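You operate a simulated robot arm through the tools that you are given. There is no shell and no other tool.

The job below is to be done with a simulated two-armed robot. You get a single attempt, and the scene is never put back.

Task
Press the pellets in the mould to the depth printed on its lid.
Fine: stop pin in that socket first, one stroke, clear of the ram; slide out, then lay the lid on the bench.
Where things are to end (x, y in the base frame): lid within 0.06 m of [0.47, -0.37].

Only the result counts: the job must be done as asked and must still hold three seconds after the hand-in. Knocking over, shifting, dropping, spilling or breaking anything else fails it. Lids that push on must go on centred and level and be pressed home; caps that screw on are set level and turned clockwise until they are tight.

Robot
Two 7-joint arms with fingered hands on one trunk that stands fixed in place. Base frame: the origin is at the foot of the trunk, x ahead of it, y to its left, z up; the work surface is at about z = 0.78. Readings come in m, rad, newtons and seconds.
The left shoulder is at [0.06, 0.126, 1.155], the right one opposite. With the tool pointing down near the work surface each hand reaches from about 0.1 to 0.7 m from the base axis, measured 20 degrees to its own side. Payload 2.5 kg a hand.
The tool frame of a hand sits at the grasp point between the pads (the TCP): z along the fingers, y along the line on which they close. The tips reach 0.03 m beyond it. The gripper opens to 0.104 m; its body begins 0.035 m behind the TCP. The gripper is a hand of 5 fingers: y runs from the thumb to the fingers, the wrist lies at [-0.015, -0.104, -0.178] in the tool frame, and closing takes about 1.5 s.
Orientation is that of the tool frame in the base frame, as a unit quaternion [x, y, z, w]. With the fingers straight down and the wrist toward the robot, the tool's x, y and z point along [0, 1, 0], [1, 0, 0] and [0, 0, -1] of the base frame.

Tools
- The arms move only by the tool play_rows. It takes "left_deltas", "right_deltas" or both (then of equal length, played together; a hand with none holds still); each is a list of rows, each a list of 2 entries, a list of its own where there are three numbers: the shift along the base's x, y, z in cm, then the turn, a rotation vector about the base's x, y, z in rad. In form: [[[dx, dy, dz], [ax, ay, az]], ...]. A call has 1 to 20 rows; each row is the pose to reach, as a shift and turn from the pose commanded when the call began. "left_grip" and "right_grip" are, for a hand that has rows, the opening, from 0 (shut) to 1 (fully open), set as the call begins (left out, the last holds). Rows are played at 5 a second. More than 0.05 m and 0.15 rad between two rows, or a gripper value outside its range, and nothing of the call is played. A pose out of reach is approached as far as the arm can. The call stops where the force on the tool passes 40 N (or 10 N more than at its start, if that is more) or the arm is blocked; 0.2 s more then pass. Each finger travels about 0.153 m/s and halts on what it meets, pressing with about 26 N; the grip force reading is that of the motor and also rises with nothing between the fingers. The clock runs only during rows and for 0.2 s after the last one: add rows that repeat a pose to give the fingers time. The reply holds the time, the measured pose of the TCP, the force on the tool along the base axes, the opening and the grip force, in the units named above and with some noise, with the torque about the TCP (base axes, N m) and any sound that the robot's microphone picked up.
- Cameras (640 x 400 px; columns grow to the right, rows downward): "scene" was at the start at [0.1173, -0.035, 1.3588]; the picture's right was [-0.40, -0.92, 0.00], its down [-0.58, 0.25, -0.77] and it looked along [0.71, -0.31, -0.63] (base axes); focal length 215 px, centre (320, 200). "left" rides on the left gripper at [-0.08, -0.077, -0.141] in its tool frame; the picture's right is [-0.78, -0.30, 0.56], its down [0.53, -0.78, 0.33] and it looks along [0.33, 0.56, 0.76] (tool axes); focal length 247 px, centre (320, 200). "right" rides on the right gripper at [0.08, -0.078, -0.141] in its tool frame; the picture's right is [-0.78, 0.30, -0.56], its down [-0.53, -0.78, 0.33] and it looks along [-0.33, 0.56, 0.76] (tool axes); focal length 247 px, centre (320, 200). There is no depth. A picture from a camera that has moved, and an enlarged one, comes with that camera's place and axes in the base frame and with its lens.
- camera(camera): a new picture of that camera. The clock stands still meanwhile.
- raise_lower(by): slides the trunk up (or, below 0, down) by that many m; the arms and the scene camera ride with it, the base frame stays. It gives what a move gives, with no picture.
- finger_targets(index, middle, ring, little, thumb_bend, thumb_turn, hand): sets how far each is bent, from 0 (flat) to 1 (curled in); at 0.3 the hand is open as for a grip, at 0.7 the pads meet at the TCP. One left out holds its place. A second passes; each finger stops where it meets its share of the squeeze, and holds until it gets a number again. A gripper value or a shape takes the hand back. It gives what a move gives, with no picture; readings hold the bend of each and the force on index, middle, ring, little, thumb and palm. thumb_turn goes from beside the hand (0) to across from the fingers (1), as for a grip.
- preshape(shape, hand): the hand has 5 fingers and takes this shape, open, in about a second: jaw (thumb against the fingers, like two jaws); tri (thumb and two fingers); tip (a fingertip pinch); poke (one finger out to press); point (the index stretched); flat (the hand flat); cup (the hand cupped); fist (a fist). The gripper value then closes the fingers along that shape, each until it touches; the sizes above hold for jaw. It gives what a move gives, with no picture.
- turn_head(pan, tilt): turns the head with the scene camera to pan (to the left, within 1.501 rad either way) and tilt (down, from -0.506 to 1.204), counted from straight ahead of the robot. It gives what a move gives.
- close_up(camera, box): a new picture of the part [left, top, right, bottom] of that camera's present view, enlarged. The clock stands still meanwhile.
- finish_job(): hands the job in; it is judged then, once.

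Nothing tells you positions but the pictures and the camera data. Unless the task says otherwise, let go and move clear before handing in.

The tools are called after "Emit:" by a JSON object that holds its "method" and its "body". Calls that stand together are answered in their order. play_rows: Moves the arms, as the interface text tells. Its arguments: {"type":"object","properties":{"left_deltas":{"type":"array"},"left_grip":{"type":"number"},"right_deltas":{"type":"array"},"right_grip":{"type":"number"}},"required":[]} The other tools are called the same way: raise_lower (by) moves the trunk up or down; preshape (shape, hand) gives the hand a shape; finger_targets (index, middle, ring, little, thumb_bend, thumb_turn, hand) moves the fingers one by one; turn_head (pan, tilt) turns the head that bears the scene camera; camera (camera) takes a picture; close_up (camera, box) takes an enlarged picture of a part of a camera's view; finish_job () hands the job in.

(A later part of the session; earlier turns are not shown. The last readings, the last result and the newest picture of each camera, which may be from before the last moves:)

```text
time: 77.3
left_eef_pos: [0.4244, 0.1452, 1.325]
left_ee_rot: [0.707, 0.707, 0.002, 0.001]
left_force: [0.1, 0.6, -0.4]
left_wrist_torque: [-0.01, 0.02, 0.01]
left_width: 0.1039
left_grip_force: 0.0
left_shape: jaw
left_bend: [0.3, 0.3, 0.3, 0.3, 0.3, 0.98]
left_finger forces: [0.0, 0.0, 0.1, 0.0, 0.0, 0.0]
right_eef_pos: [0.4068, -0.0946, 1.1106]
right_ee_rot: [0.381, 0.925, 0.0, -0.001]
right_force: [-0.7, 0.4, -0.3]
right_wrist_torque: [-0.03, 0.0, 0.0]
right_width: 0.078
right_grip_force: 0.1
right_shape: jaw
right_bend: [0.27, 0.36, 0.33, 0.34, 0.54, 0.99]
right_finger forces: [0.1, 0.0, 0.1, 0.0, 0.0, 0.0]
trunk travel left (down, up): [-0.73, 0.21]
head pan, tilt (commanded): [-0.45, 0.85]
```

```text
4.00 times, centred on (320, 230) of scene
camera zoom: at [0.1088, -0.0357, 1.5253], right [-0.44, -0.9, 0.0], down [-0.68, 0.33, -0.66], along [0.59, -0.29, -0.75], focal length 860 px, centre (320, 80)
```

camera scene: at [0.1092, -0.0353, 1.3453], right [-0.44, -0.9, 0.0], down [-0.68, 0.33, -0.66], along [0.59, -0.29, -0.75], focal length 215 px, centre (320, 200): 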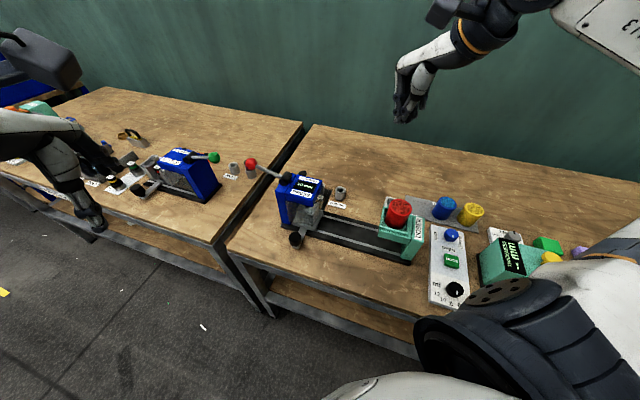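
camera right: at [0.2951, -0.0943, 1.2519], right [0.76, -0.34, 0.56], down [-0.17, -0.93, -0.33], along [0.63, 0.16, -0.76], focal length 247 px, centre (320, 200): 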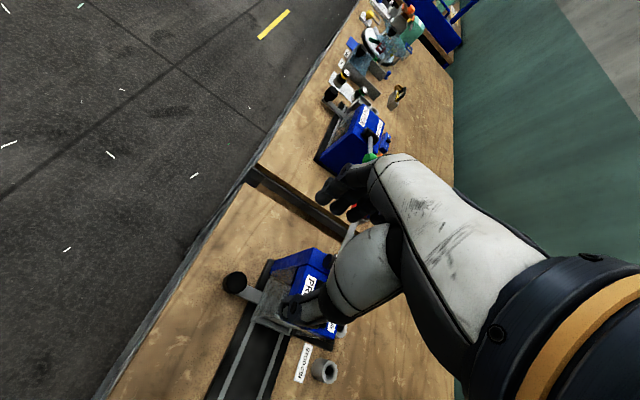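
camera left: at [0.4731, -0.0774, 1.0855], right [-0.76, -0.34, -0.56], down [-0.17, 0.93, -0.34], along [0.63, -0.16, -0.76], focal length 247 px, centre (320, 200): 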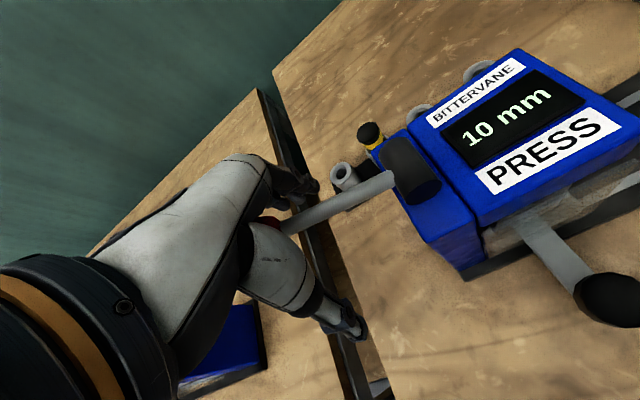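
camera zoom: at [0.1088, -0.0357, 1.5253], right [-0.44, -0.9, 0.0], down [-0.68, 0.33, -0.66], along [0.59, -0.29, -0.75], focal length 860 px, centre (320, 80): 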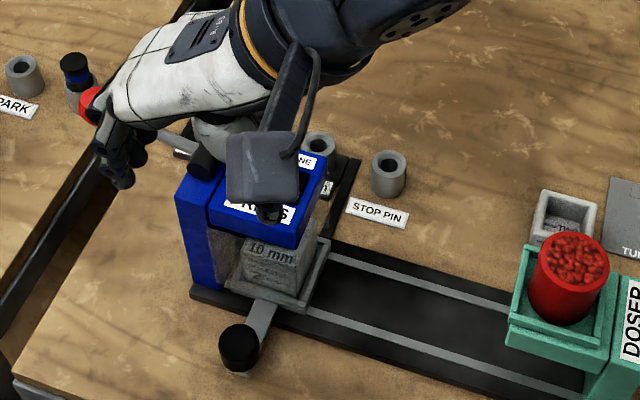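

The knob sits just inside the hand's span, behind the middle and ring fingers. I'm lowering, with a check partway.

Emit:
{"method": "play_rows", "body": {"right_deltas": [[[-0.1, 0, -4], [0, 0, 0]], [[-0.1, 0, -8], [0, 0, 0]], [[-0.1, 0, -12], [0, 0, 0]], [[-0.1, 0, -16], [0, 0, 0]], [[-0.1, 0, -20], [0, 0, 0]], [[-0.1, 0, -20], [0, 0, 0]]]}}

Emit:
{"method": "camera", "body": {"camera": "right"}}

Emit:
{"method": "close_up", "body": {"camera": "scene", "box": [240, 180, 400, 280]}}

Emit:
{"method": "close_up", "body": {"camera": "right", "box": [220, 160, 380, 280]}}

```text
time: 78.8
left_eef_pos: [0.4252, 0.1459, 1.3244]
left_ee_rot: [0.707, 0.707, 0.001, 0.002]
left_force: [0.1, 0.7, -1.2]
left_wrist_torque: [0.01, 0.02, 0.0]
left_width: 0.1036
left_grip_force: 0.1
left_shape: jaw
left_bend: [0.3, 0.3, 0.3, 0.3, 0.3, 0.98]
left_finger forces: [0.0, 0.0, 0.1, 0.0, 0.1, 0.0]
right_eef_pos: [0.4058, -0.0965, 1.0275]
right_ee_rot: [0.382, 0.924, -0.001, -0.002]
right_force: [0.4, -0.2, -0.4]
right_wrist_torque: [-0.01, 0.05, -0.02]
right_width: 0.0778
right_grip_force: 0.2
right_shape: jaw
right_bend: [0.27, 0.36, 0.33, 0.34, 0.54, 0.99]
right_finger forces: [0.0, 0.0, 0.1, 0.1, 0.0, 0.0]
right hand out of reach, approached as far as the arm can: row 3, 4, 5, 6
trunk travel left (down, up): [-0.73, 0.21]
head pan, tilt (commanded): [-0.45, 0.85]
```

```text
taken
camera right: at [0.2942, -0.0949, 1.1697], right [0.76, -0.34, 0.55], down [-0.17, -0.93, -0.33], along [0.63, 0.16, -0.76], focal length 247 px, centre (320, 200)
```

right: 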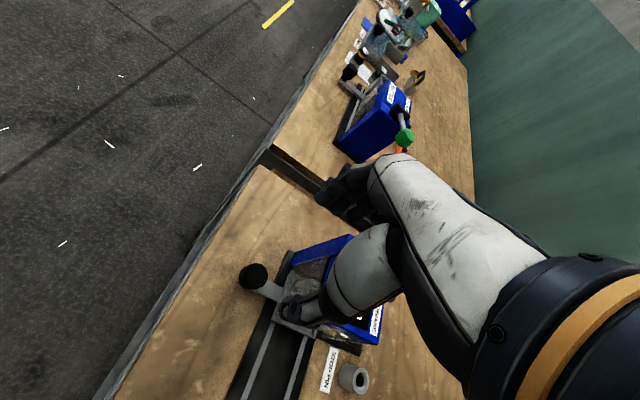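

```text
4.00 times, centred on (320, 230) of scene
camera zoom: at [0.1093, -0.0351, 1.5253], right [-0.44, -0.9, 0.0], down [-0.68, 0.33, -0.66], along [0.59, -0.29, -0.75], focal length 860 px, centre (320, 80)
```

zoom: 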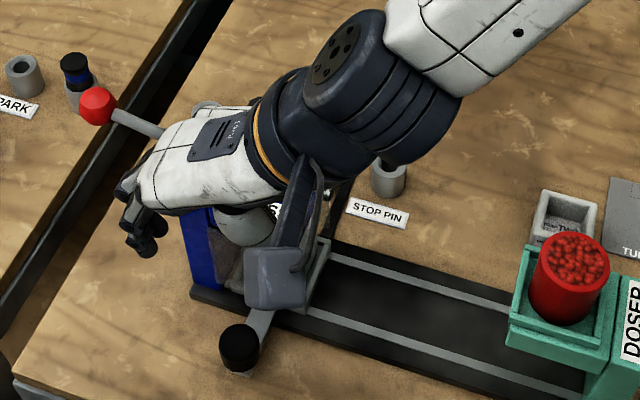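

```text
3.33 times, centred on (300, 220) of right
camera zoom: at [0.2942, -0.0949, 1.1697], right [0.76, -0.34, 0.55], down [-0.17, -0.93, -0.33], along [0.63, 0.16, -0.76], focal length 823 px, centre (387, 133)
```

zoom: 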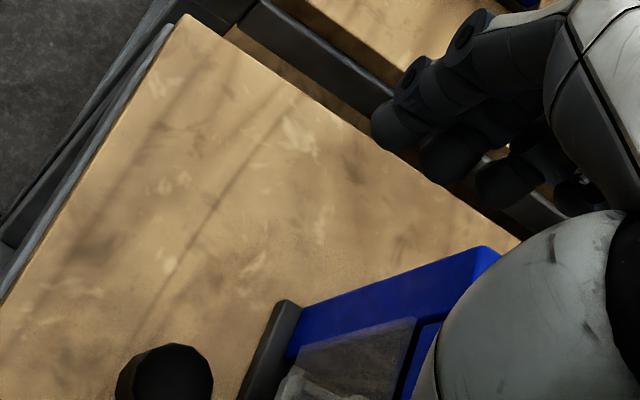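

The arm ran out of range at z≈1.03 in this posture, but it reached this area earlier when coming in low from behind. I'll back up and repeat that approach path.

Emit:
{"method": "play_rows", "body": {"right_deltas": [[[0, 0, 4], [0, 0, 0]], [[-0.5, -0.5, 8], [0, 0, 0]], [[-3, -3, 8], [0, 0, 0]], [[-5.5, -5.5, 7], [0, 0, 0]], [[-8, -8, 6], [0, 0, 0]], [[-10.5, -10.5, 4.5], [0, 0, 0]], [[-12.8, -12.7, 3], [0, 0, 0]], [[-12.8, -12.7, 1.3], [0, 0, 0]], [[-12.8, -12.7, 1.3], [0, 0, 0]]]}}

Emit:
{"method": "camera", "body": {"camera": "scene"}}

```text
time: 80.8
left_eef_pos: [0.4247, 0.1447, 1.3248]
left_ee_rot: [0.707, 0.707, 0.001, 0.002]
left_force: [0.6, -0.2, -0.8]
left_wrist_torque: [-0.01, 0.04, -0.04]
left_width: 0.1036
left_grip_force: 0.0
left_shape: jaw
left_bend: [0.3, 0.3, 0.3, 0.3, 0.3, 0.98]
left_finger forces: [0.0, 0.0, 0.0, 0.0, 0.0, 0.0]
right_eef_pos: [0.2776, -0.2234, 1.0422]
right_ee_rot: [0.382, 0.924, 0.0, 0.0]
right_force: [0.0, -0.1, 1.0]
right_wrist_torque: [-0.02, 0.01, 0.01]
right_width: 0.0779
right_grip_force: 0.0
right_shape: jaw
right_bend: [0.27, 0.36, 0.33, 0.34, 0.54, 0.99]
right_finger forces: [0.1, 0.0, 0.0, 0.1, 0.1, 0.0]
trunk travel left (down, up): [-0.73, 0.21]
head pan, tilt (commanded): [-0.45, 0.85]
```

```text
taken
camera scene: at [0.1089, -0.0351, 1.5253], right [-0.44, -0.9, 0.0], down [-0.68, 0.33, -0.66], along [0.59, -0.29, -0.75], focal length 215 px, centre (320, 200)
```

scene: 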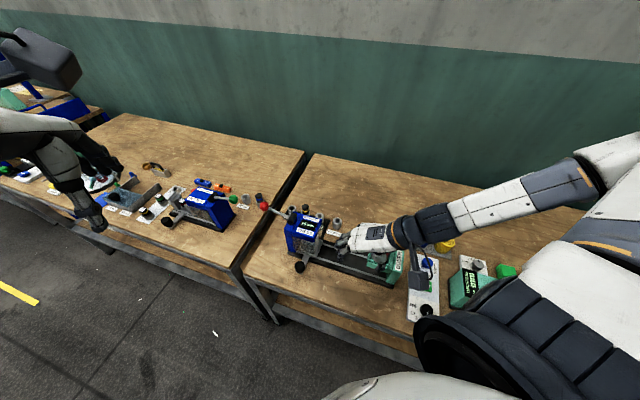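

I'm back at the start point behind the knob. Next I lower to z≈0.90, above knob height, and then move forward over the knob.

Emit:
{"method": "play_rows", "body": {"right_deltas": [[[0, 0, -4], [0, 0, 0]], [[0, 0, -8], [0, 0, 0]], [[0, 0, -12], [0, 0, 0]], [[0, 0, -14], [0, 0, 0]], [[0, 0, -14], [0, 0, 0]]]}}

Emit:
{"method": "play_rows", "body": {"right_deltas": [[[2, 2, 0], [0, 0, 0]], [[4, 4, 0], [0, 0, 0]], [[6, 6, 0], [0, 0, 0]], [[8, 8, 0], [0, 0, 0]], [[8, 8, 0], [0, 0, 0]]]}}

Emit:
{"method": "camera", "body": {"camera": "right"}}

Emit:
{"method": "close_up", "body": {"camera": "scene", "box": [240, 180, 400, 280]}}

```text
time: 82.0
left_eef_pos: [0.425, 0.1449, 1.3244]
left_ee_rot: [0.707, 0.707, 0.0, 0.002]
left_force: [0.6, -0.4, 0.9]
left_wrist_torque: [-0.01, -0.02, 0.0]
left_width: 0.1039
left_grip_force: 0.2
left_shape: jaw
left_bend: [0.3, 0.3, 0.3, 0.3, 0.3, 0.98]
left_finger forces: [0.0, 0.0, 0.0, 0.0, 0.1, 0.1]
right_eef_pos: [0.2781, -0.2244, 0.9025]
right_ee_rot: [0.382, 0.924, -0.001, -0.001]
right_force: [-0.5, 0.0, 0.0]
right_wrist_torque: [0.0, -0.01, -0.02]
right_width: 0.0782
right_grip_force: 0.0
right_shape: jaw
right_bend: [0.27, 0.36, 0.33, 0.34, 0.54, 0.99]
right_finger forces: [0.0, 0.0, 0.0, 0.0, 0.0, 0.0]
trunk travel left (down, up): [-0.73, 0.21]
head pan, tilt (commanded): [-0.45, 0.85]
```

```text
time: 83.2
left_eef_pos: [0.4246, 0.1449, 1.3245]
left_ee_rot: [0.707, 0.707, 0.001, 0.002]
left_force: [-0.4, -0.5, -0.1]
left_wrist_torque: [0.01, -0.04, 0.0]
left_width: 0.1038
left_grip_force: 0.0
left_shape: jaw
left_bend: [0.3, 0.3, 0.3, 0.3, 0.3, 0.98]
left_finger forces: [0.0, 0.0, 0.0, 0.0, 0.0, 0.0]
right_eef_pos: [0.3582, -0.1438, 0.9018]
right_ee_rot: [0.382, 0.924, -0.001, -0.001]
right_force: [0.4, 0.1, 0.3]
right_wrist_torque: [-0.02, -0.03, 0.0]
right_width: 0.078
right_grip_force: 0.0
right_shape: jaw
right_bend: [0.27, 0.36, 0.33, 0.34, 0.54, 0.99]
right_finger forces: [0.0, 0.0, 0.1, 0.0, 0.0, 0.0]
trunk travel left (down, up): [-0.73, 0.21]
head pan, tilt (commanded): [-0.45, 0.85]
```

```text
taken
camera right: at [0.2462, -0.1421, 1.0421], right [0.76, -0.34, 0.56], down [-0.17, -0.93, -0.33], along [0.63, 0.16, -0.76], focal length 247 px, centre (320, 200)
```

right: 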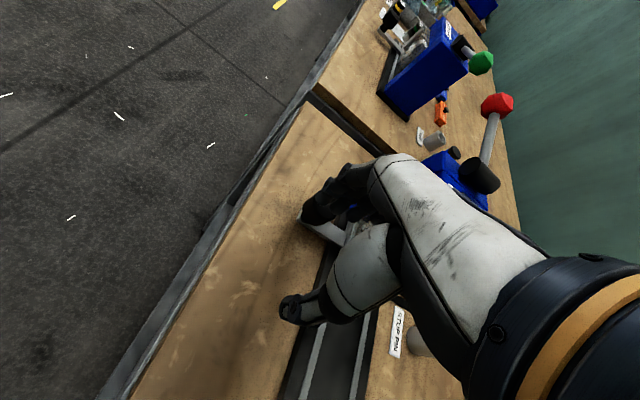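

```text
4.00 times, centred on (320, 230) of scene
camera zoom: at [0.109, -0.0354, 1.5253], right [-0.44, -0.9, 0.0], down [-0.68, 0.33, -0.66], along [0.59, -0.29, -0.75], focal length 860 px, centre (320, 80)
```

zoom: 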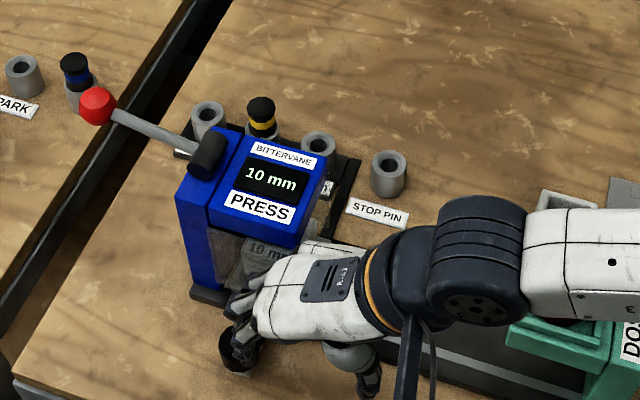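

The fingers are just above the knob's near edge. I'll advance another 7 cm at this height so they end up on the press side of the knob.

Emit:
{"method": "play_rows", "body": {"right_deltas": [[[1.5, 1.55, 0], [0, 0, 0]], [[3, 3.1, 0], [0, 0, 0]], [[4.7, 4.85, 0], [0, 0, 0]], [[4.7, 4.85, 0], [0, 0, 0]]]}}

Emit:
{"method": "camera", "body": {"camera": "right"}}

Emit:
{"method": "close_up", "body": {"camera": "scene", "box": [240, 180, 400, 280]}}

Emit:
{"method": "close_up", "body": {"camera": "right", "box": [240, 140, 400, 260]}}

```text
time: 84.2
left_eef_pos: [0.426, 0.1436, 1.3247]
left_ee_rot: [0.708, 0.707, 0.001, 0.001]
left_force: [0.6, -0.5, -0.2]
left_wrist_torque: [-0.03, -0.02, 0.03]
left_width: 0.1041
left_grip_force: 0.1
left_shape: jaw
left_bend: [0.3, 0.3, 0.3, 0.3, 0.3, 0.98]
left_finger forces: [0.0, 0.0, 0.1, 0.1, 0.0, 0.0]
right_eef_pos: [0.4053, -0.0927, 0.9017]
right_ee_rot: [0.382, 0.924, -0.001, -0.001]
right_force: [-0.5, -0.5, 0.8]
right_wrist_torque: [0.03, -0.03, -0.02]
right_width: 0.0782
right_grip_force: 0.1
right_shape: jaw
right_bend: [0.27, 0.36, 0.33, 0.34, 0.54, 0.99]
right_finger forces: [0.1, 0.0, 0.1, 0.1, 0.1, 0.1]
trunk travel left (down, up): [-0.73, 0.21]
head pan, tilt (commanded): [-0.45, 0.85]
```

```text
taken
camera right: at [0.294, -0.0933, 1.0426], right [0.76, -0.34, 0.55], down [-0.17, -0.93, -0.33], along [0.63, 0.16, -0.76], focal length 247 px, centre (320, 200)
```

right: 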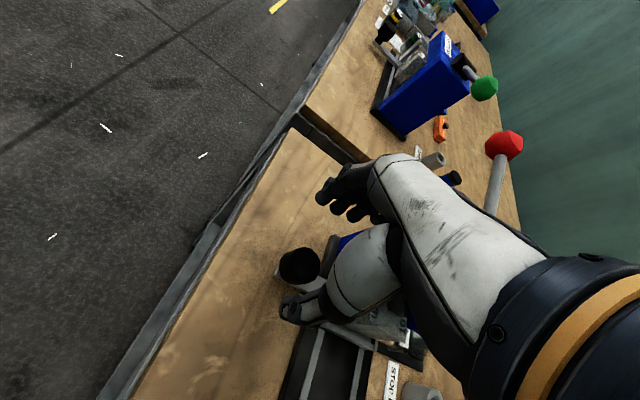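

```text
4.00 times, centred on (320, 230) of scene
camera zoom: at [0.1089, -0.0354, 1.5253], right [-0.44, -0.9, 0.0], down [-0.68, 0.33, -0.66], along [0.59, -0.29, -0.75], focal length 860 px, centre (320, 80)
```

zoom: 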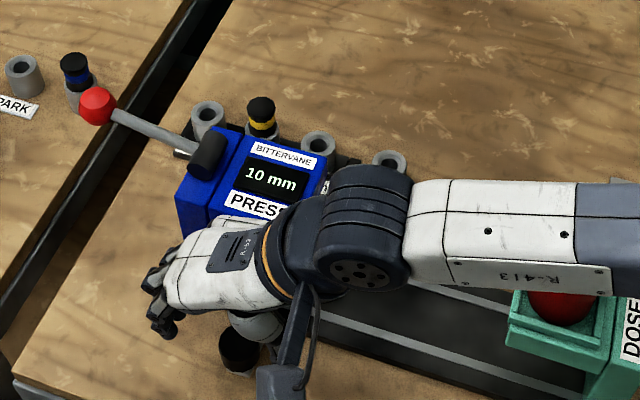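

```text
3.33 times, centred on (320, 200) of right
camera zoom: at [0.294, -0.0933, 1.0426], right [0.76, -0.34, 0.55], down [-0.17, -0.93, -0.33], along [0.63, 0.16, -0.76], focal length 823 px, centre (320, 200)
```

zoom: 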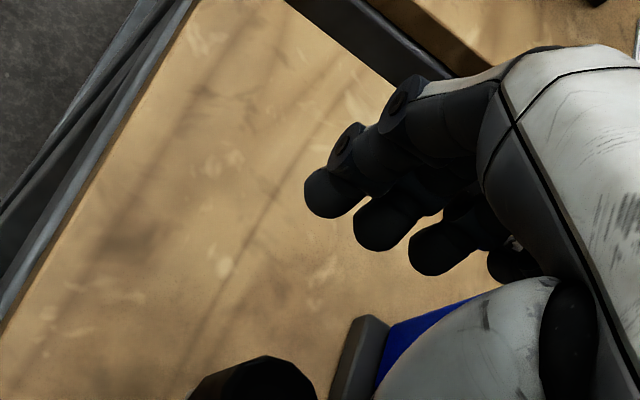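

The knob is between thumb and fingers as planned. I'm lowering to hook height, then pulling back gently.

Emit:
{"method": "play_rows", "body": {"right_deltas": [[[0, -0.1, -2], [0, 0, 0]], [[0, -0.1, -4], [0, 0, 0]], [[0, -0.1, -5.7], [0, 0, 0]], [[0, -0.1, -5.7], [0, 0, 0]]]}}

Emit:
{"method": "camera", "body": {"camera": "right"}}

Emit:
{"method": "close_up", "body": {"camera": "scene", "box": [240, 180, 400, 280]}}

```text
time: 85.2
left_eef_pos: [0.4243, 0.1453, 1.3245]
left_ee_rot: [0.707, 0.707, 0.001, 0.001]
left_force: [0.7, -0.1, 0.8]
left_wrist_torque: [0.01, -0.03, -0.02]
left_width: 0.1037
left_grip_force: 0.1
left_shape: jaw
left_bend: [0.3, 0.3, 0.3, 0.3, 0.3, 0.98]
left_finger forces: [0.0, 0.1, 0.0, 0.0, 0.0, 0.1]
right_eef_pos: [0.4047, -0.0957, 0.8453]
right_ee_rot: [0.381, 0.924, 0.0, -0.001]
right_force: [0.2, -0.3, 0.6]
right_wrist_torque: [-0.01, -0.01, 0.02]
right_width: 0.0779
right_grip_force: 0.1
right_shape: jaw
right_bend: [0.27, 0.36, 0.33, 0.34, 0.54, 0.99]
right_finger forces: [0.0, 0.1, 0.0, 0.1, 0.0, 0.1]
trunk travel left (down, up): [-0.73, 0.21]
head pan, tilt (commanded): [-0.45, 0.85]
```

```text
taken
camera right: at [0.2936, -0.0944, 0.9852], right [0.76, -0.34, 0.56], down [-0.17, -0.93, -0.33], along [0.63, 0.16, -0.76], focal length 247 px, centre (320, 200)
```

right: 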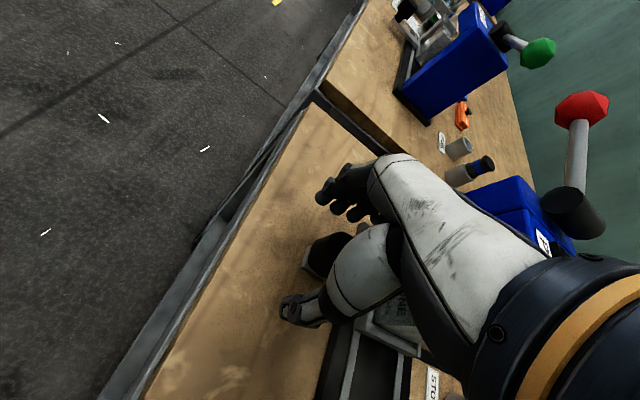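

```text
4.00 times, centred on (320, 230) of scene
camera zoom: at [0.1091, -0.0352, 1.5253], right [-0.44, -0.9, 0.0], down [-0.68, 0.33, -0.66], along [0.59, -0.29, -0.75], focal length 860 px, centre (320, 80)
```

zoom: 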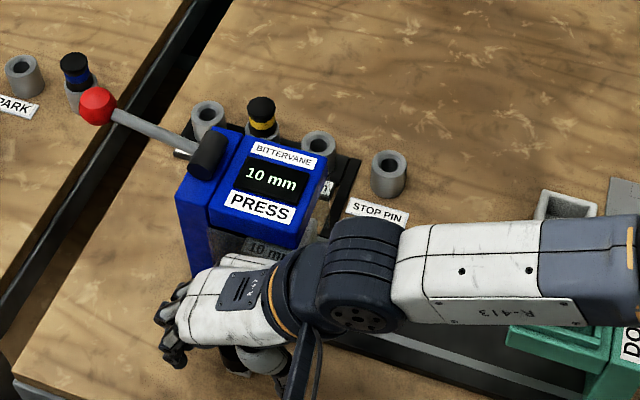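

The knob lies between thumb and fingers. Pulling back 3 cm first to see whether the fingers catch it.

Emit:
{"method": "play_rows", "body": {"right_deltas": [[[-0.7, -0.71, 0], [0, 0, 0]], [[-1.4, -1.43, 0], [0, 0, 0]], [[-2.1, -2.14, 0], [0, 0, 0]], [[-2.8, -2.86, 0], [0, 0, 0]], [[-3.5, -3.57, 0], [0, 0, 0]], [[-3.5, -3.57, 0], [0, 0, 0]]]}}

Emit:
{"method": "camera", "body": {"camera": "right"}}

Emit:
{"method": "close_up", "body": {"camera": "scene", "box": [240, 180, 400, 280]}}

```text
time: 86.5
left_eef_pos: [0.425, 0.1456, 1.3265]
left_ee_rot: [0.708, 0.707, 0.0, 0.003]
left_force: [0.1, -0.1, 0.3]
left_wrist_torque: [0.02, -0.01, -0.01]
left_width: 0.1035
left_grip_force: 0.1
left_shape: jaw
left_bend: [0.3, 0.3, 0.3, 0.3, 0.3, 0.98]
left_finger forces: [0.0, 0.1, 0.1, 0.1, 0.0, 0.0]
right_eef_pos: [0.3707, -0.1305, 0.8447]
right_ee_rot: [0.382, 0.924, 0.0, -0.001]
right_force: [0.3, 0.6, -0.5]
right_wrist_torque: [0.02, 0.0, 0.02]
right_width: 0.0786
right_grip_force: 0.1
right_shape: jaw
right_bend: [0.27, 0.35, 0.33, 0.34, 0.54, 0.99]
right_finger forces: [0.0, 0.6, 0.1, 0.0, 0.0, 0.1]
trunk travel left (down, up): [-0.73, 0.21]
head pan, tilt (commanded): [-0.45, 0.85]
```

```text
taken
camera right: at [0.2587, -0.1303, 0.9853], right [0.76, -0.34, 0.56], down [-0.17, -0.93, -0.33], along [0.63, 0.16, -0.76], focal length 247 px, centre (320, 200)
```

right: 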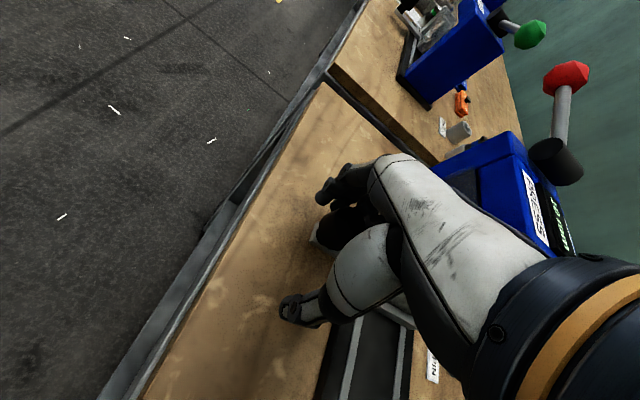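

```text
4.00 times, centred on (320, 230) of scene
camera zoom: at [0.1092, -0.0352, 1.5253], right [-0.44, -0.9, 0.0], down [-0.68, 0.33, -0.66], along [0.59, -0.29, -0.75], focal length 860 px, centre (320, 80)
```

zoom: 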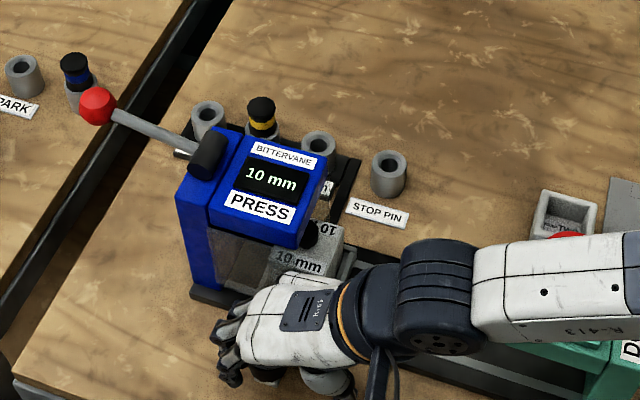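

The fingers caught the knob and the mould is coming out smoothly. I'll keep pulling.

Emit:
{"method": "play_rows", "body": {"right_deltas": [[[-0.7, -0.71, 0], [0, 0, 0]], [[-1.4, -1.43, 0], [0, 0, 0]], [[-2.1, -2.14, 0], [0, 0, 0]], [[-2.8, -2.86, 0], [0, 0, 0]], [[-3.5, -3.57, 0], [0, 0, 0]], [[-4.2, -4.28, 0], [0, 0, 0]], [[-4.9, -5.0, 0], [0, 0, 0]], [[-4.9, -5.0, 0], [0, 0, 0]]]}}

Emit:
{"method": "close_up", "body": {"camera": "scene", "box": [260, 190, 420, 290]}}

```text
time: 88.3
left_eef_pos: [0.4249, 0.1448, 1.3249]
left_ee_rot: [0.707, 0.707, 0.0, 0.002]
left_force: [0.2, -0.4, -1.0]
left_wrist_torque: [0.02, 0.02, -0.03]
left_width: 0.1037
left_grip_force: 0.1
left_shape: jaw
left_bend: [0.3, 0.3, 0.3, 0.3, 0.3, 0.98]
left_finger forces: [0.0, 0.0, 0.1, 0.1, 0.0, 0.0]
right_eef_pos: [0.3215, -0.1818, 0.8445]
right_ee_rot: [0.381, 0.924, 0.0, -0.001]
right_force: [0.1, 0.9, 0.4]
right_wrist_torque: [0.0, 0.02, 0.0]
right_width: 0.0782
right_grip_force: 0.1
right_shape: jaw
right_bend: [0.27, 0.35, 0.33, 0.34, 0.54, 0.99]
right_finger forces: [0.0, 0.5, 0.0, 0.1, 0.0, 0.0]
trunk travel left (down, up): [-0.73, 0.21]
head pan, tilt (commanded): [-0.45, 0.85]
```

```text
4.00 times, centred on (340, 240) of scene
camera zoom: at [0.1093, -0.0351, 1.5253], right [-0.44, -0.9, 0.0], down [-0.68, 0.33, -0.66], along [0.59, -0.29, -0.75], focal length 860 px, centre (240, 40)
```

zoom: 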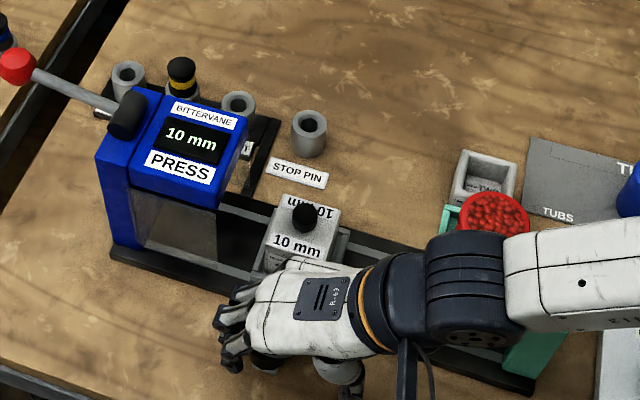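

The mould is 24 mm short of where it started, so I'll pull the rest of the way back.

Emit:
{"method": "play_rows", "body": {"right_deltas": [[[-0.6, -0.61, 0], [0, 0, 0]], [[-1.2, -1.22, 0], [0, 0, 0]], [[-1.7, -1.73, 0], [0, 0, 0]], [[-1.7, -1.73, 0], [0, 0, 0]]]}}

Emit:
{"method": "close_up", "body": {"camera": "scene", "box": [260, 190, 420, 290]}}

Emit:
{"method": "camera", "body": {"camera": "right"}}

```text
time: 89.3
left_eef_pos: [0.4247, 0.1447, 1.3251]
left_ee_rot: [0.708, 0.707, 0.001, 0.002]
left_force: [-0.5, 0.8, 0.5]
left_wrist_torque: [0.0, -0.04, -0.01]
left_width: 0.1037
left_grip_force: 0.0
left_shape: jaw
left_bend: [0.3, 0.3, 0.3, 0.3, 0.3, 0.98]
left_finger forces: [0.0, 0.1, 0.0, 0.0, 0.1, 0.0]
right_eef_pos: [0.3057, -0.199, 0.8452]
right_ee_rot: [0.382, 0.924, -0.001, -0.001]
right_force: [0.6, -0.1, 0.0]
right_wrist_torque: [0.0, -0.02, 0.05]
right_width: 0.0784
right_grip_force: 0.2
right_shape: jaw
right_bend: [0.27, 0.35, 0.33, 0.34, 0.54, 0.99]
right_finger forces: [0.0, 0.4, 0.0, 0.0, 0.0, 0.0]
trunk travel left (down, up): [-0.73, 0.21]
head pan, tilt (commanded): [-0.45, 0.85]
```

```text
4.00 times, centred on (340, 240) of scene
camera zoom: at [0.1093, -0.0352, 1.5253], right [-0.44, -0.9, 0.0], down [-0.68, 0.33, -0.66], along [0.59, -0.29, -0.75], focal length 860 px, centre (240, 40)
```

zoom: 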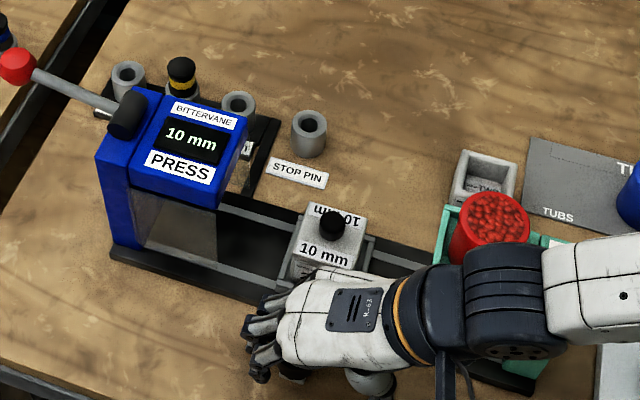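

```text
taken
camera right: at [0.1933, -0.1977, 0.9854], right [0.76, -0.34, 0.56], down [-0.17, -0.93, -0.33], along [0.63, 0.16, -0.76], focal length 247 px, centre (320, 200)
```

right: 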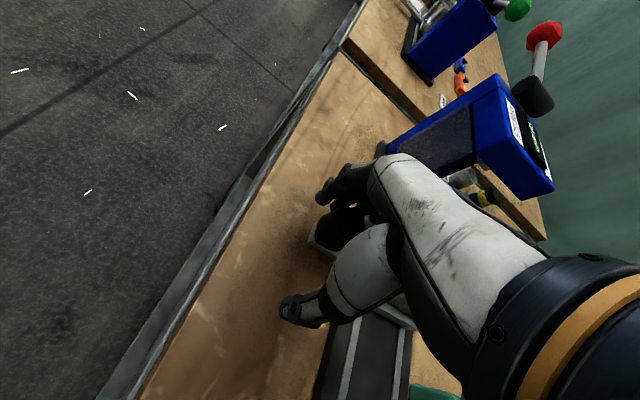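

The mould is back at its starting spot on the track, well clear of the ram. I'll ease off the knob, lift the hand straight up, and return to a neutral yaw.

Emit:
{"method": "play_rows", "body": {"right_deltas": [[[0.5, 0.5, 0], [0, 0, 0]], [[0.7, 0.7, 1], [0, 0, 0]], [[0.7, 0.7, 4], [0, 0, 0]], [[0.7, 0.7, 8], [0, 0, 0]], [[0.7, 0.7, 12], [0, 0, 0]], [[0.7, 0.7, 16], [0, 0, 0]], [[0.7, 0.7, 20], [0, 0, 0]], [[0.7, -1, 23], [0, 0, -0.1]], [[1.2, -4, 26], [0, 0, -0.22]], [[2, -7, 28], [0, 0, -0.34]], [[3, -10, 30], [0, 0, -0.46]], [[4.5, -12, 30], [0, 0, -0.58]], [[6, -13, 30], [0, 0, -0.7]], [[7, -13.5, 30], [0, 0, -0.785]], [[7, -13.5, 30], [0, 0, -0.785]]], "right_grip": 0.75}}

Emit:
{"method": "camera", "body": {"camera": "right"}}

Emit:
{"method": "close_up", "body": {"camera": "scene", "box": [240, 180, 440, 305]}}

```text
time: 92.5
left_eef_pos: [0.4248, 0.1443, 1.3256]
left_ee_rot: [0.707, 0.708, 0.0, 0.002]
left_force: [-0.3, -0.1, -0.3]
left_wrist_torque: [0.01, 0.02, 0.02]
left_width: 0.1036
left_grip_force: 0.1
left_shape: jaw
left_bend: [0.3, 0.3, 0.3, 0.3, 0.3, 0.98]
left_finger forces: [0.0, 0.0, 0.0, 0.1, 0.0, 0.0]
right_eef_pos: [0.3737, -0.3344, 1.1457]
right_ee_rot: [0.707, 0.707, 0.001, 0.002]
right_force: [0.3, 1.2, -0.8]
right_wrist_torque: [0.04, -0.06, -0.03]
right_width: 0.0782
right_grip_force: 0.0
right_shape: jaw
right_bend: [0.27, 0.35, 0.33, 0.34, 0.54, 0.99]
right_finger forces: [0.0, 0.0, 0.0, 0.0, 0.1, 0.0]
trunk travel left (down, up): [-0.73, 0.21]
head pan, tilt (commanded): [-0.45, 0.85]
```

```text
taken
camera right: at [0.297, -0.2549, 1.286], right [0.29, -0.78, 0.56], down [-0.78, -0.53, -0.33], along [0.56, -0.34, -0.76], focal length 247 px, centre (320, 200)
```

right: 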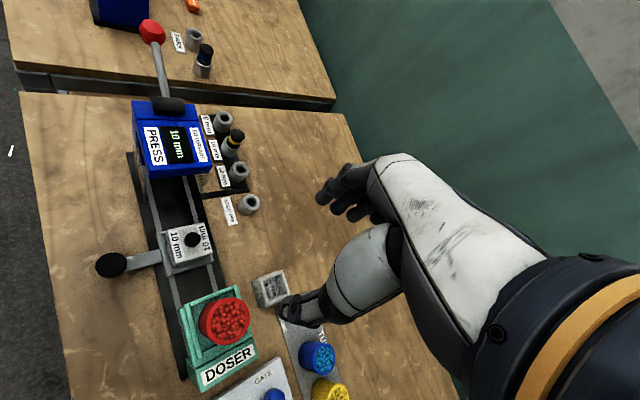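

```text
3.20 times, centred on (340, 242) of scene
camera zoom: at [0.1091, -0.0352, 1.5253], right [-0.44, -0.9, 0.0], down [-0.68, 0.33, -0.66], along [0.59, -0.29, -0.75], focal length 688 px, centre (256, 64)
```

zoom: 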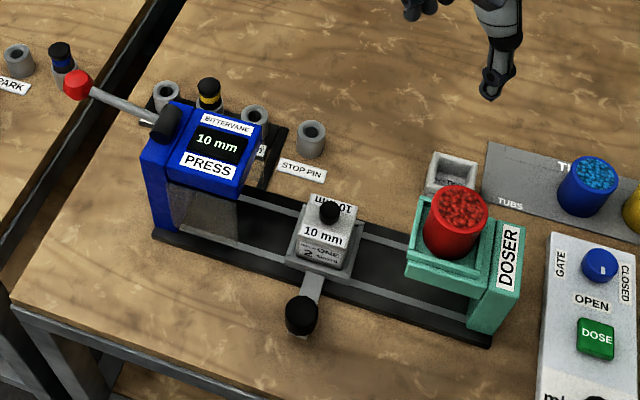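

All is in order: display 10 mm, pin in the 10 mm socket, mould out. For the lid I want the trunk lower, so I'll raise the right hand a little first, then lower the trunk and hover over the lid.

Emit:
{"method": "play_rows", "body": {"right_deltas": [[[0.5, 1, 4], [0, 0, 0]], [[1, 2, 8], [0, 0, 0]], [[1, 2, 12], [0, 0, 0]], [[1, 2, 12], [0, 0, 0]]], "right_grip": 0.75}}

Emit:
{"method": "raise_lower", "body": {"by": -0.18}}

Emit:
{"method": "play_rows", "body": {"right_deltas": [[[1, 2, 0], [0, 0, 0]], [[2, 4.5, -2], [0, 0, 0]], [[2, 5, -5], [0, 0, 0]], [[2, 5, -8], [0, 0, 0]], [[2, 5, -8], [0, 0, 0]]]}}

Emit:
{"method": "camera", "body": {"camera": "right"}}

Emit:
{"method": "close_up", "body": {"camera": "scene", "box": [290, 170, 450, 270]}}

```text
time: 93.5
left_eef_pos: [0.4254, 0.1449, 1.325]
left_ee_rot: [0.707, 0.707, 0.001, 0.002]
left_force: [0.9, -0.3, 1.2]
left_wrist_torque: [0.01, -0.02, 0.02]
left_width: 0.1035
left_grip_force: 0.1
left_shape: jaw
left_bend: [0.3, 0.3, 0.3, 0.3, 0.3, 0.98]
left_finger forces: [0.0, 0.1, 0.0, 0.1, 0.0, 0.0]
right_eef_pos: [0.3839, -0.3147, 1.2651]
right_ee_rot: [0.707, 0.707, 0.0, -0.001]
right_force: [0.1, -0.9, -0.6]
right_wrist_torque: [0.0, 0.03, 0.02]
right_width: 0.0781
right_grip_force: 0.1
right_shape: jaw
right_bend: [0.27, 0.35, 0.33, 0.34, 0.54, 0.99]
right_finger forces: [0.1, 0.1, 0.0, 0.0, 0.0, 0.0]
trunk travel left (down, up): [-0.73, 0.21]
head pan, tilt (commanded): [-0.45, 0.85]
```

```text
time: 95.5
left_eef_pos: [0.426, 0.1441, 1.1443]
left_ee_rot: [0.707, 0.707, 0.001, 0.002]
left_force: [0.1, 1.0, 0.0]
left_wrist_torque: [0.02, 0.01, 0.01]
left_width: 0.1037
left_grip_force: 0.0
left_shape: jaw
left_bend: [0.3, 0.3, 0.3, 0.3, 0.3, 0.98]
left_finger forces: [0.0, 0.1, 0.1, 0.0, 0.0, 0.1]
right_eef_pos: [0.3836, -0.3143, 1.0851]
right_ee_rot: [0.706, 0.708, 0.0, -0.001]
right_force: [0.0, 0.0, -0.4]
right_wrist_torque: [0.01, 0.01, 0.0]
right_width: 0.078
right_grip_force: 0.1
right_shape: jaw
right_bend: [0.27, 0.35, 0.33, 0.34, 0.54, 0.99]
right_finger forces: [0.0, 0.0, 0.1, 0.1, 0.0, 0.0]
trunk travel left (down, up): [-0.55, 0.39]
head pan, tilt (commanded): [-0.45, 0.85]
```

```text
time: 96.8
left_eef_pos: [0.424, 0.1452, 1.1457]
left_ee_rot: [0.707, 0.707, 0.001, 0.002]
left_force: [0.0, 0.0, -0.1]
left_wrist_torque: [0.03, 0.01, 0.01]
left_width: 0.1036
left_grip_force: 0.1
left_shape: jaw
left_bend: [0.3, 0.3, 0.3, 0.3, 0.3, 0.98]
left_finger forces: [0.0, 0.0, 0.1, 0.1, 0.0, 0.0]
right_eef_pos: [0.4047, -0.2638, 1.0065]
right_ee_rot: [0.706, 0.708, 0.0, -0.001]
right_force: [0.0, -0.6, 0.3]
right_wrist_torque: [0.0, 0.01, -0.02]
right_width: 0.0781
right_grip_force: 0.1
right_shape: jaw
right_bend: [0.27, 0.35, 0.33, 0.34, 0.54, 0.99]
right_finger forces: [0.1, 0.0, 0.0, 0.0, 0.0, 0.0]
trunk travel left (down, up): [-0.55, 0.39]
head pan, tilt (commanded): [-0.45, 0.85]
```

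```text
taken
camera right: at [0.3269, -0.1845, 1.1466], right [0.3, -0.78, 0.56], down [-0.78, -0.54, -0.33], along [0.56, -0.33, -0.76], focal length 247 px, centre (320, 200)
```

right: 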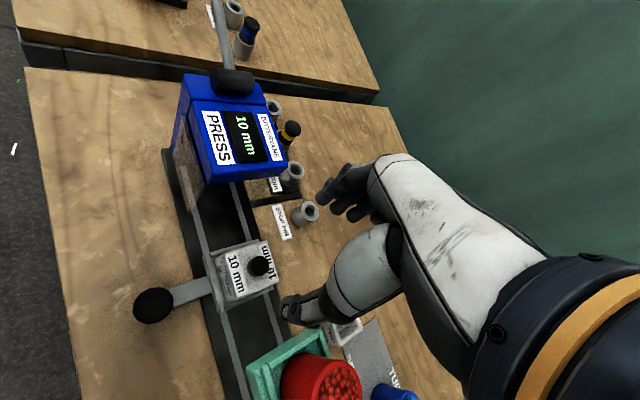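

```text
4.00 times, centred on (370, 220) of scene
camera zoom: at [0.1092, -0.0352, 1.3453], right [-0.44, -0.9, 0.0], down [-0.68, 0.33, -0.66], along [0.59, -0.29, -0.75], focal length 860 px, centre (120, 120)
```

zoom: 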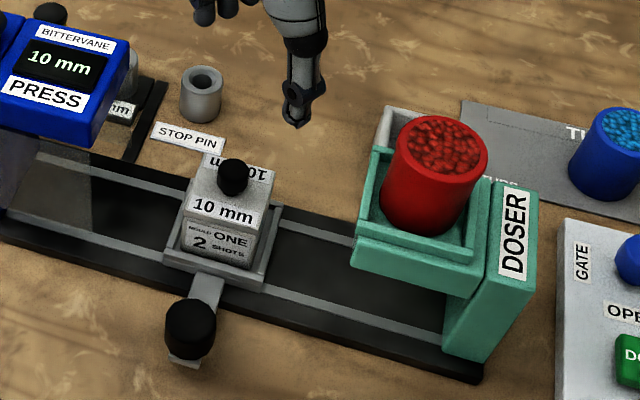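

I'm hovering right over the lid. Close-ups now to locate the lid knob and see where the lid meets the mould.

Emit:
{"method": "close_up", "body": {"camera": "right", "box": [190, 220, 310, 310]}}

Emit:
{"method": "close_up", "body": {"camera": "scene", "box": [325, 200, 375, 240]}}

```text
4.44 times, centred on (250, 265) of right
camera zoom: at [0.3269, -0.1845, 1.1466], right [0.3, -0.78, 0.56], down [-0.78, -0.54, -0.33], along [0.56, -0.33, -0.76], focal length 1098 px, centre (631, -89)
```

zoom: 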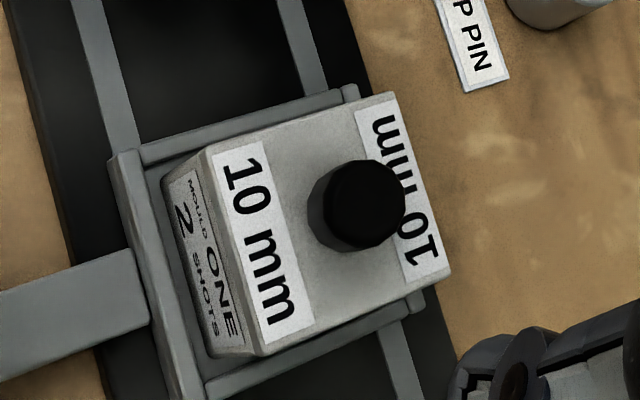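

```text
10.00 times, centred on (350, 220) of scene
camera zoom: at [0.1092, -0.0352, 1.3453], right [-0.44, -0.9, 0.0], down [-0.68, 0.33, -0.66], along [0.59, -0.29, -0.75], focal length 2150 px, centre (20, 0)
```

zoom: 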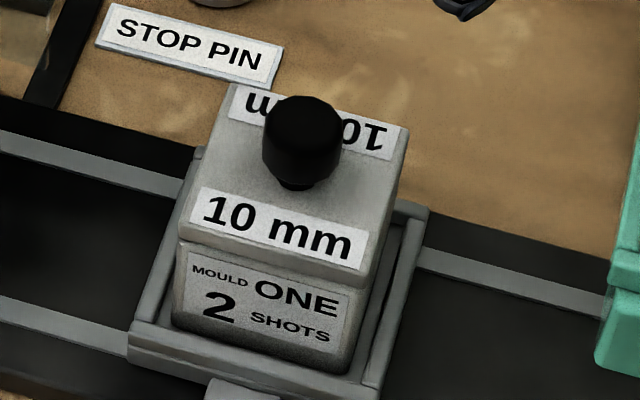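

The lid is 52 mm square, centred at (0.4034, -0.2645), with its top at z≈0.855 and the knob top at ≈0.88. I'll descend over the knob, pausing just above it.

Emit:
{"method": "play_rows", "body": {"right_deltas": [[[-0.15, 0, -3], [0, 0, 0]], [[-0.15, 0, -6], [0, 0, 0]], [[-0.15, 0, -8.5], [0, 0, 0]], [[-0.15, 0, -8.5], [0, 0, 0]]]}}

Emit:
{"method": "camera", "body": {"camera": "right"}}

Emit:
{"method": "close_up", "body": {"camera": "right", "box": [220, 170, 380, 290]}}

Emit:
{"method": "close_up", "body": {"camera": "scene", "box": [310, 170, 410, 245]}}

```text
time: 97.8
left_eef_pos: [0.4253, 0.1446, 1.1456]
left_ee_rot: [0.708, 0.707, 0.001, 0.002]
left_force: [-0.8, -0.9, 0.3]
left_wrist_torque: [-0.01, -0.02, 0.0]
left_width: 0.1037
left_grip_force: 0.1
left_shape: jaw
left_bend: [0.3, 0.3, 0.3, 0.3, 0.3, 0.98]
left_finger forces: [0.1, 0.0, 0.1, 0.1, 0.0, 0.1]
right_eef_pos: [0.4023, -0.2628, 0.9206]
right_ee_rot: [0.707, 0.707, -0.001, -0.001]
right_force: [0.2, 0.1, -0.1]
right_wrist_torque: [0.0, 0.03, -0.01]
right_width: 0.0781
right_grip_force: 0.1
right_shape: jaw
right_bend: [0.27, 0.35, 0.33, 0.34, 0.54, 0.99]
right_finger forces: [0.0, 0.1, 0.0, 0.0, 0.0, 0.1]
trunk travel left (down, up): [-0.55, 0.39]
head pan, tilt (commanded): [-0.45, 0.85]
```

```text
taken
camera right: at [0.3252, -0.1845, 1.0606], right [0.3, -0.78, 0.55], down [-0.78, -0.54, -0.33], along [0.56, -0.33, -0.76], focal length 247 px, centre (320, 200)
```

right: 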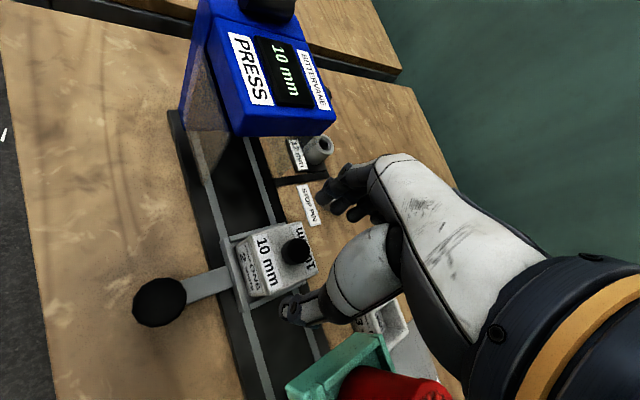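

```text
3.33 times, centred on (300, 230) of right
camera zoom: at [0.3252, -0.1845, 1.0606], right [0.3, -0.78, 0.55], down [-0.78, -0.54, -0.33], along [0.56, -0.33, -0.76], focal length 823 px, centre (387, 100)
```

zoom: 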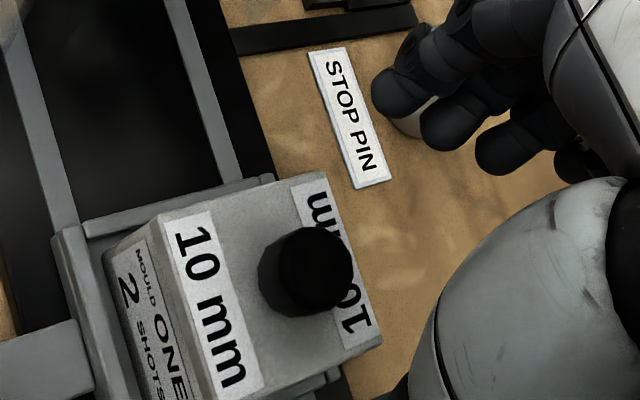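

```text
5.33 times, centred on (360, 208) of scene
camera zoom: at [0.1092, -0.0352, 1.3453], right [-0.44, -0.9, 0.0], down [-0.68, 0.33, -0.66], along [0.59, -0.29, -0.75], focal length 1147 px, centre (107, 160)
```

zoom: 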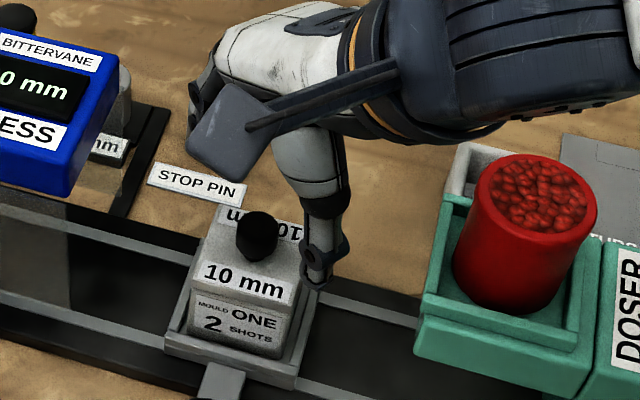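

Alignment is within 2 mm. Descending to grip height and closing on the knob.

Emit:
{"method": "play_rows", "body": {"right_deltas": [[[0, 0.1, -1.5], [0, 0, 0]], [[0, 0.1, -2.6], [0, 0, 0]], [[0, 0.1, -3.2], [0, 0, 0]], [[0, 0.1, -3.2], [0, 0, 0]]]}}

Emit:
{"method": "play_rows", "body": {"right_deltas": [[[0, 0, 0], [0, 0, 0]], [[0, 0, 0], [0, 0, 0]], [[0, 0, 0], [0, 0, 0]], [[0, 0, 0], [0, 0, 0]], [[0, 0, 0], [0, 0, 0]], [[0, 0, 0], [0, 0, 0]], [[0, 0, 0], [0, 0, 0]]], "right_grip": 0}}

Emit:
{"method": "close_up", "body": {"camera": "right", "box": [240, 170, 400, 290]}}

Emit:
{"method": "close_up", "body": {"camera": "scene", "box": [310, 170, 410, 245]}}

```text
time: 98.8
left_eef_pos: [0.4252, 0.1444, 1.1441]
left_ee_rot: [0.707, 0.707, 0.002, 0.001]
left_force: [-0.2, 0.2, 0.1]
left_wrist_torque: [0.0, 0.0, -0.03]
left_width: 0.1037
left_grip_force: 0.0
left_shape: jaw
left_bend: [0.3, 0.3, 0.3, 0.3, 0.3, 0.98]
left_finger forces: [0.1, 0.1, 0.1, 0.0, 0.0, 0.1]
right_eef_pos: [0.4031, -0.2624, 0.8877]
right_ee_rot: [0.706, 0.708, 0.0, -0.001]
right_force: [0.2, 0.2, 0.3]
right_wrist_torque: [0.01, -0.03, 0.0]
right_width: 0.0779
right_grip_force: 0.0
right_shape: jaw
right_bend: [0.27, 0.35, 0.33, 0.34, 0.54, 0.99]
right_finger forces: [0.0, 0.0, 0.1, 0.0, 0.0, 0.0]
trunk travel left (down, up): [-0.55, 0.39]
head pan, tilt (commanded): [-0.45, 0.85]
```

```text
time: 100.3
left_eef_pos: [0.4257, 0.145, 1.1456]
left_ee_rot: [0.707, 0.707, 0.001, 0.002]
left_force: [-0.3, -0.6, 0.4]
left_wrist_torque: [0.02, 0.03, -0.02]
left_width: 0.1036
left_grip_force: 0.1
left_shape: jaw
left_bend: [0.3, 0.3, 0.3, 0.3, 0.3, 0.98]
left_finger forces: [0.0, 0.0, 0.1, 0.0, 0.0, 0.0]
right_eef_pos: [0.4037, -0.263, 0.8883]
right_ee_rot: [0.706, 0.708, -0.001, -0.001]
right_force: [-0.7, 0.7, 0.4]
right_wrist_torque: [-0.02, -0.04, 0.0]
right_width: 0.0142
right_grip_force: 26.1
right_shape: jaw
right_bend: [0.73, 0.65, 0.7, 0.7, 0.75, 1.0]
right_finger forces: [15.5, 6.0, 0.0, 0.0, 22.2, 0.0]
trunk travel left (down, up): [-0.55, 0.39]
head pan, tilt (commanded): [-0.45, 0.85]
```

```text
3.33 times, centred on (320, 230) of right
camera zoom: at [0.3249, -0.1837, 1.0288], right [0.3, -0.78, 0.56], down [-0.78, -0.54, -0.33], along [0.56, -0.33, -0.76], focal length 823 px, centre (320, 100)
```

zoom: 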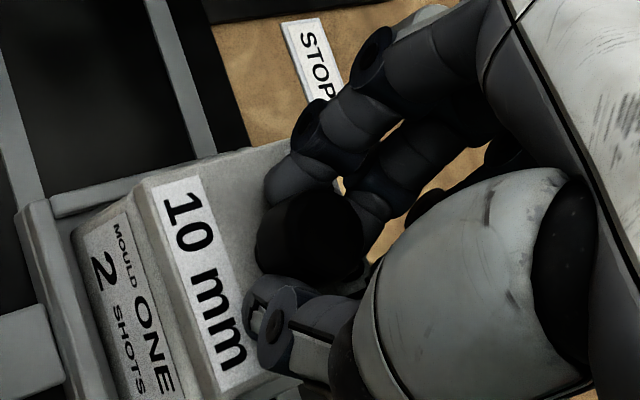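

```text
5.33 times, centred on (360, 208) of scene
camera zoom: at [0.1091, -0.0352, 1.3453], right [-0.44, -0.9, 0.0], down [-0.68, 0.33, -0.66], along [0.59, -0.29, -0.75], focal length 1147 px, centre (107, 160)
```

zoom: 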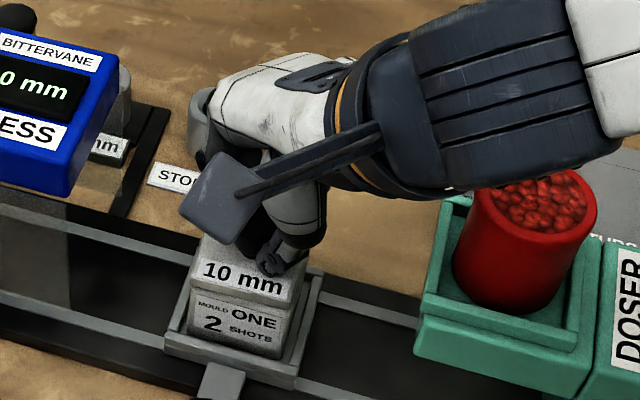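

The knob is firmly gripped. I'll lift slowly and check that only the lid comes up.

Emit:
{"method": "play_rows", "body": {"right_deltas": [[[0, 0, 0.5], [0, 0, 0]], [[0, 0, 1], [0, 0, 0]], [[0, 0, 1.5], [0, 0, 0]], [[0, 0, 2.0], [0, 0, 0]], [[0, 0, 2.0], [0, 0, 0]]]}}

Emit:
{"method": "close_up", "body": {"camera": "scene", "box": [310, 170, 410, 245]}}

Emit:
{"method": "close_up", "body": {"camera": "right", "box": [220, 190, 380, 310]}}

```text
time: 101.5
left_eef_pos: [0.4255, 0.145, 1.1442]
left_ee_rot: [0.707, 0.707, 0.001, 0.0]
left_force: [-0.5, -0.8, -0.1]
left_wrist_torque: [-0.01, 0.04, 0.01]
left_width: 0.1036
left_grip_force: 0.0
left_shape: jaw
left_bend: [0.3, 0.3, 0.3, 0.3, 0.3, 0.98]
left_finger forces: [0.1, 0.0, 0.0, 0.0, 0.0, 0.0]
right_eef_pos: [0.4023, -0.2625, 0.9082]
right_ee_rot: [0.707, 0.707, 0.0, -0.001]
right_force: [0.3, -0.9, -0.7]
right_wrist_torque: [0.02, -0.01, -0.01]
right_width: 0.0142
right_grip_force: 26.2
right_shape: jaw
right_bend: [0.73, 0.65, 0.7, 0.7, 0.75, 1.0]
right_finger forces: [14.1, 6.6, 0.0, 0.1, 22.6, 0.0]
trunk travel left (down, up): [-0.55, 0.39]
head pan, tilt (commanded): [-0.45, 0.85]
```

```text
5.33 times, centred on (360, 208) of scene
camera zoom: at [0.1093, -0.0353, 1.3453], right [-0.44, -0.9, 0.0], down [-0.68, 0.33, -0.66], along [0.59, -0.29, -0.75], focal length 1147 px, centre (107, 160)
```

zoom: 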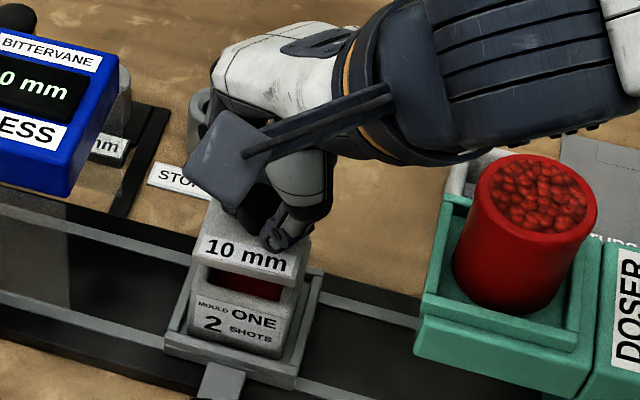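

```text
3.33 times, centred on (300, 250) of right
camera zoom: at [0.3249, -0.1839, 1.0489], right [0.3, -0.78, 0.56], down [-0.78, -0.54, -0.33], along [0.56, -0.33, -0.76], focal length 823 px, centre (387, 33)
```

zoom: 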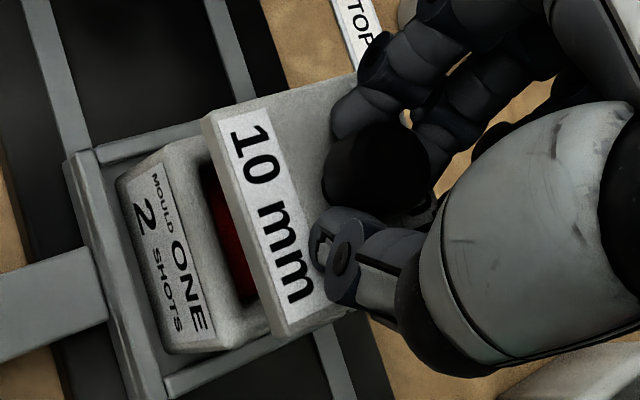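

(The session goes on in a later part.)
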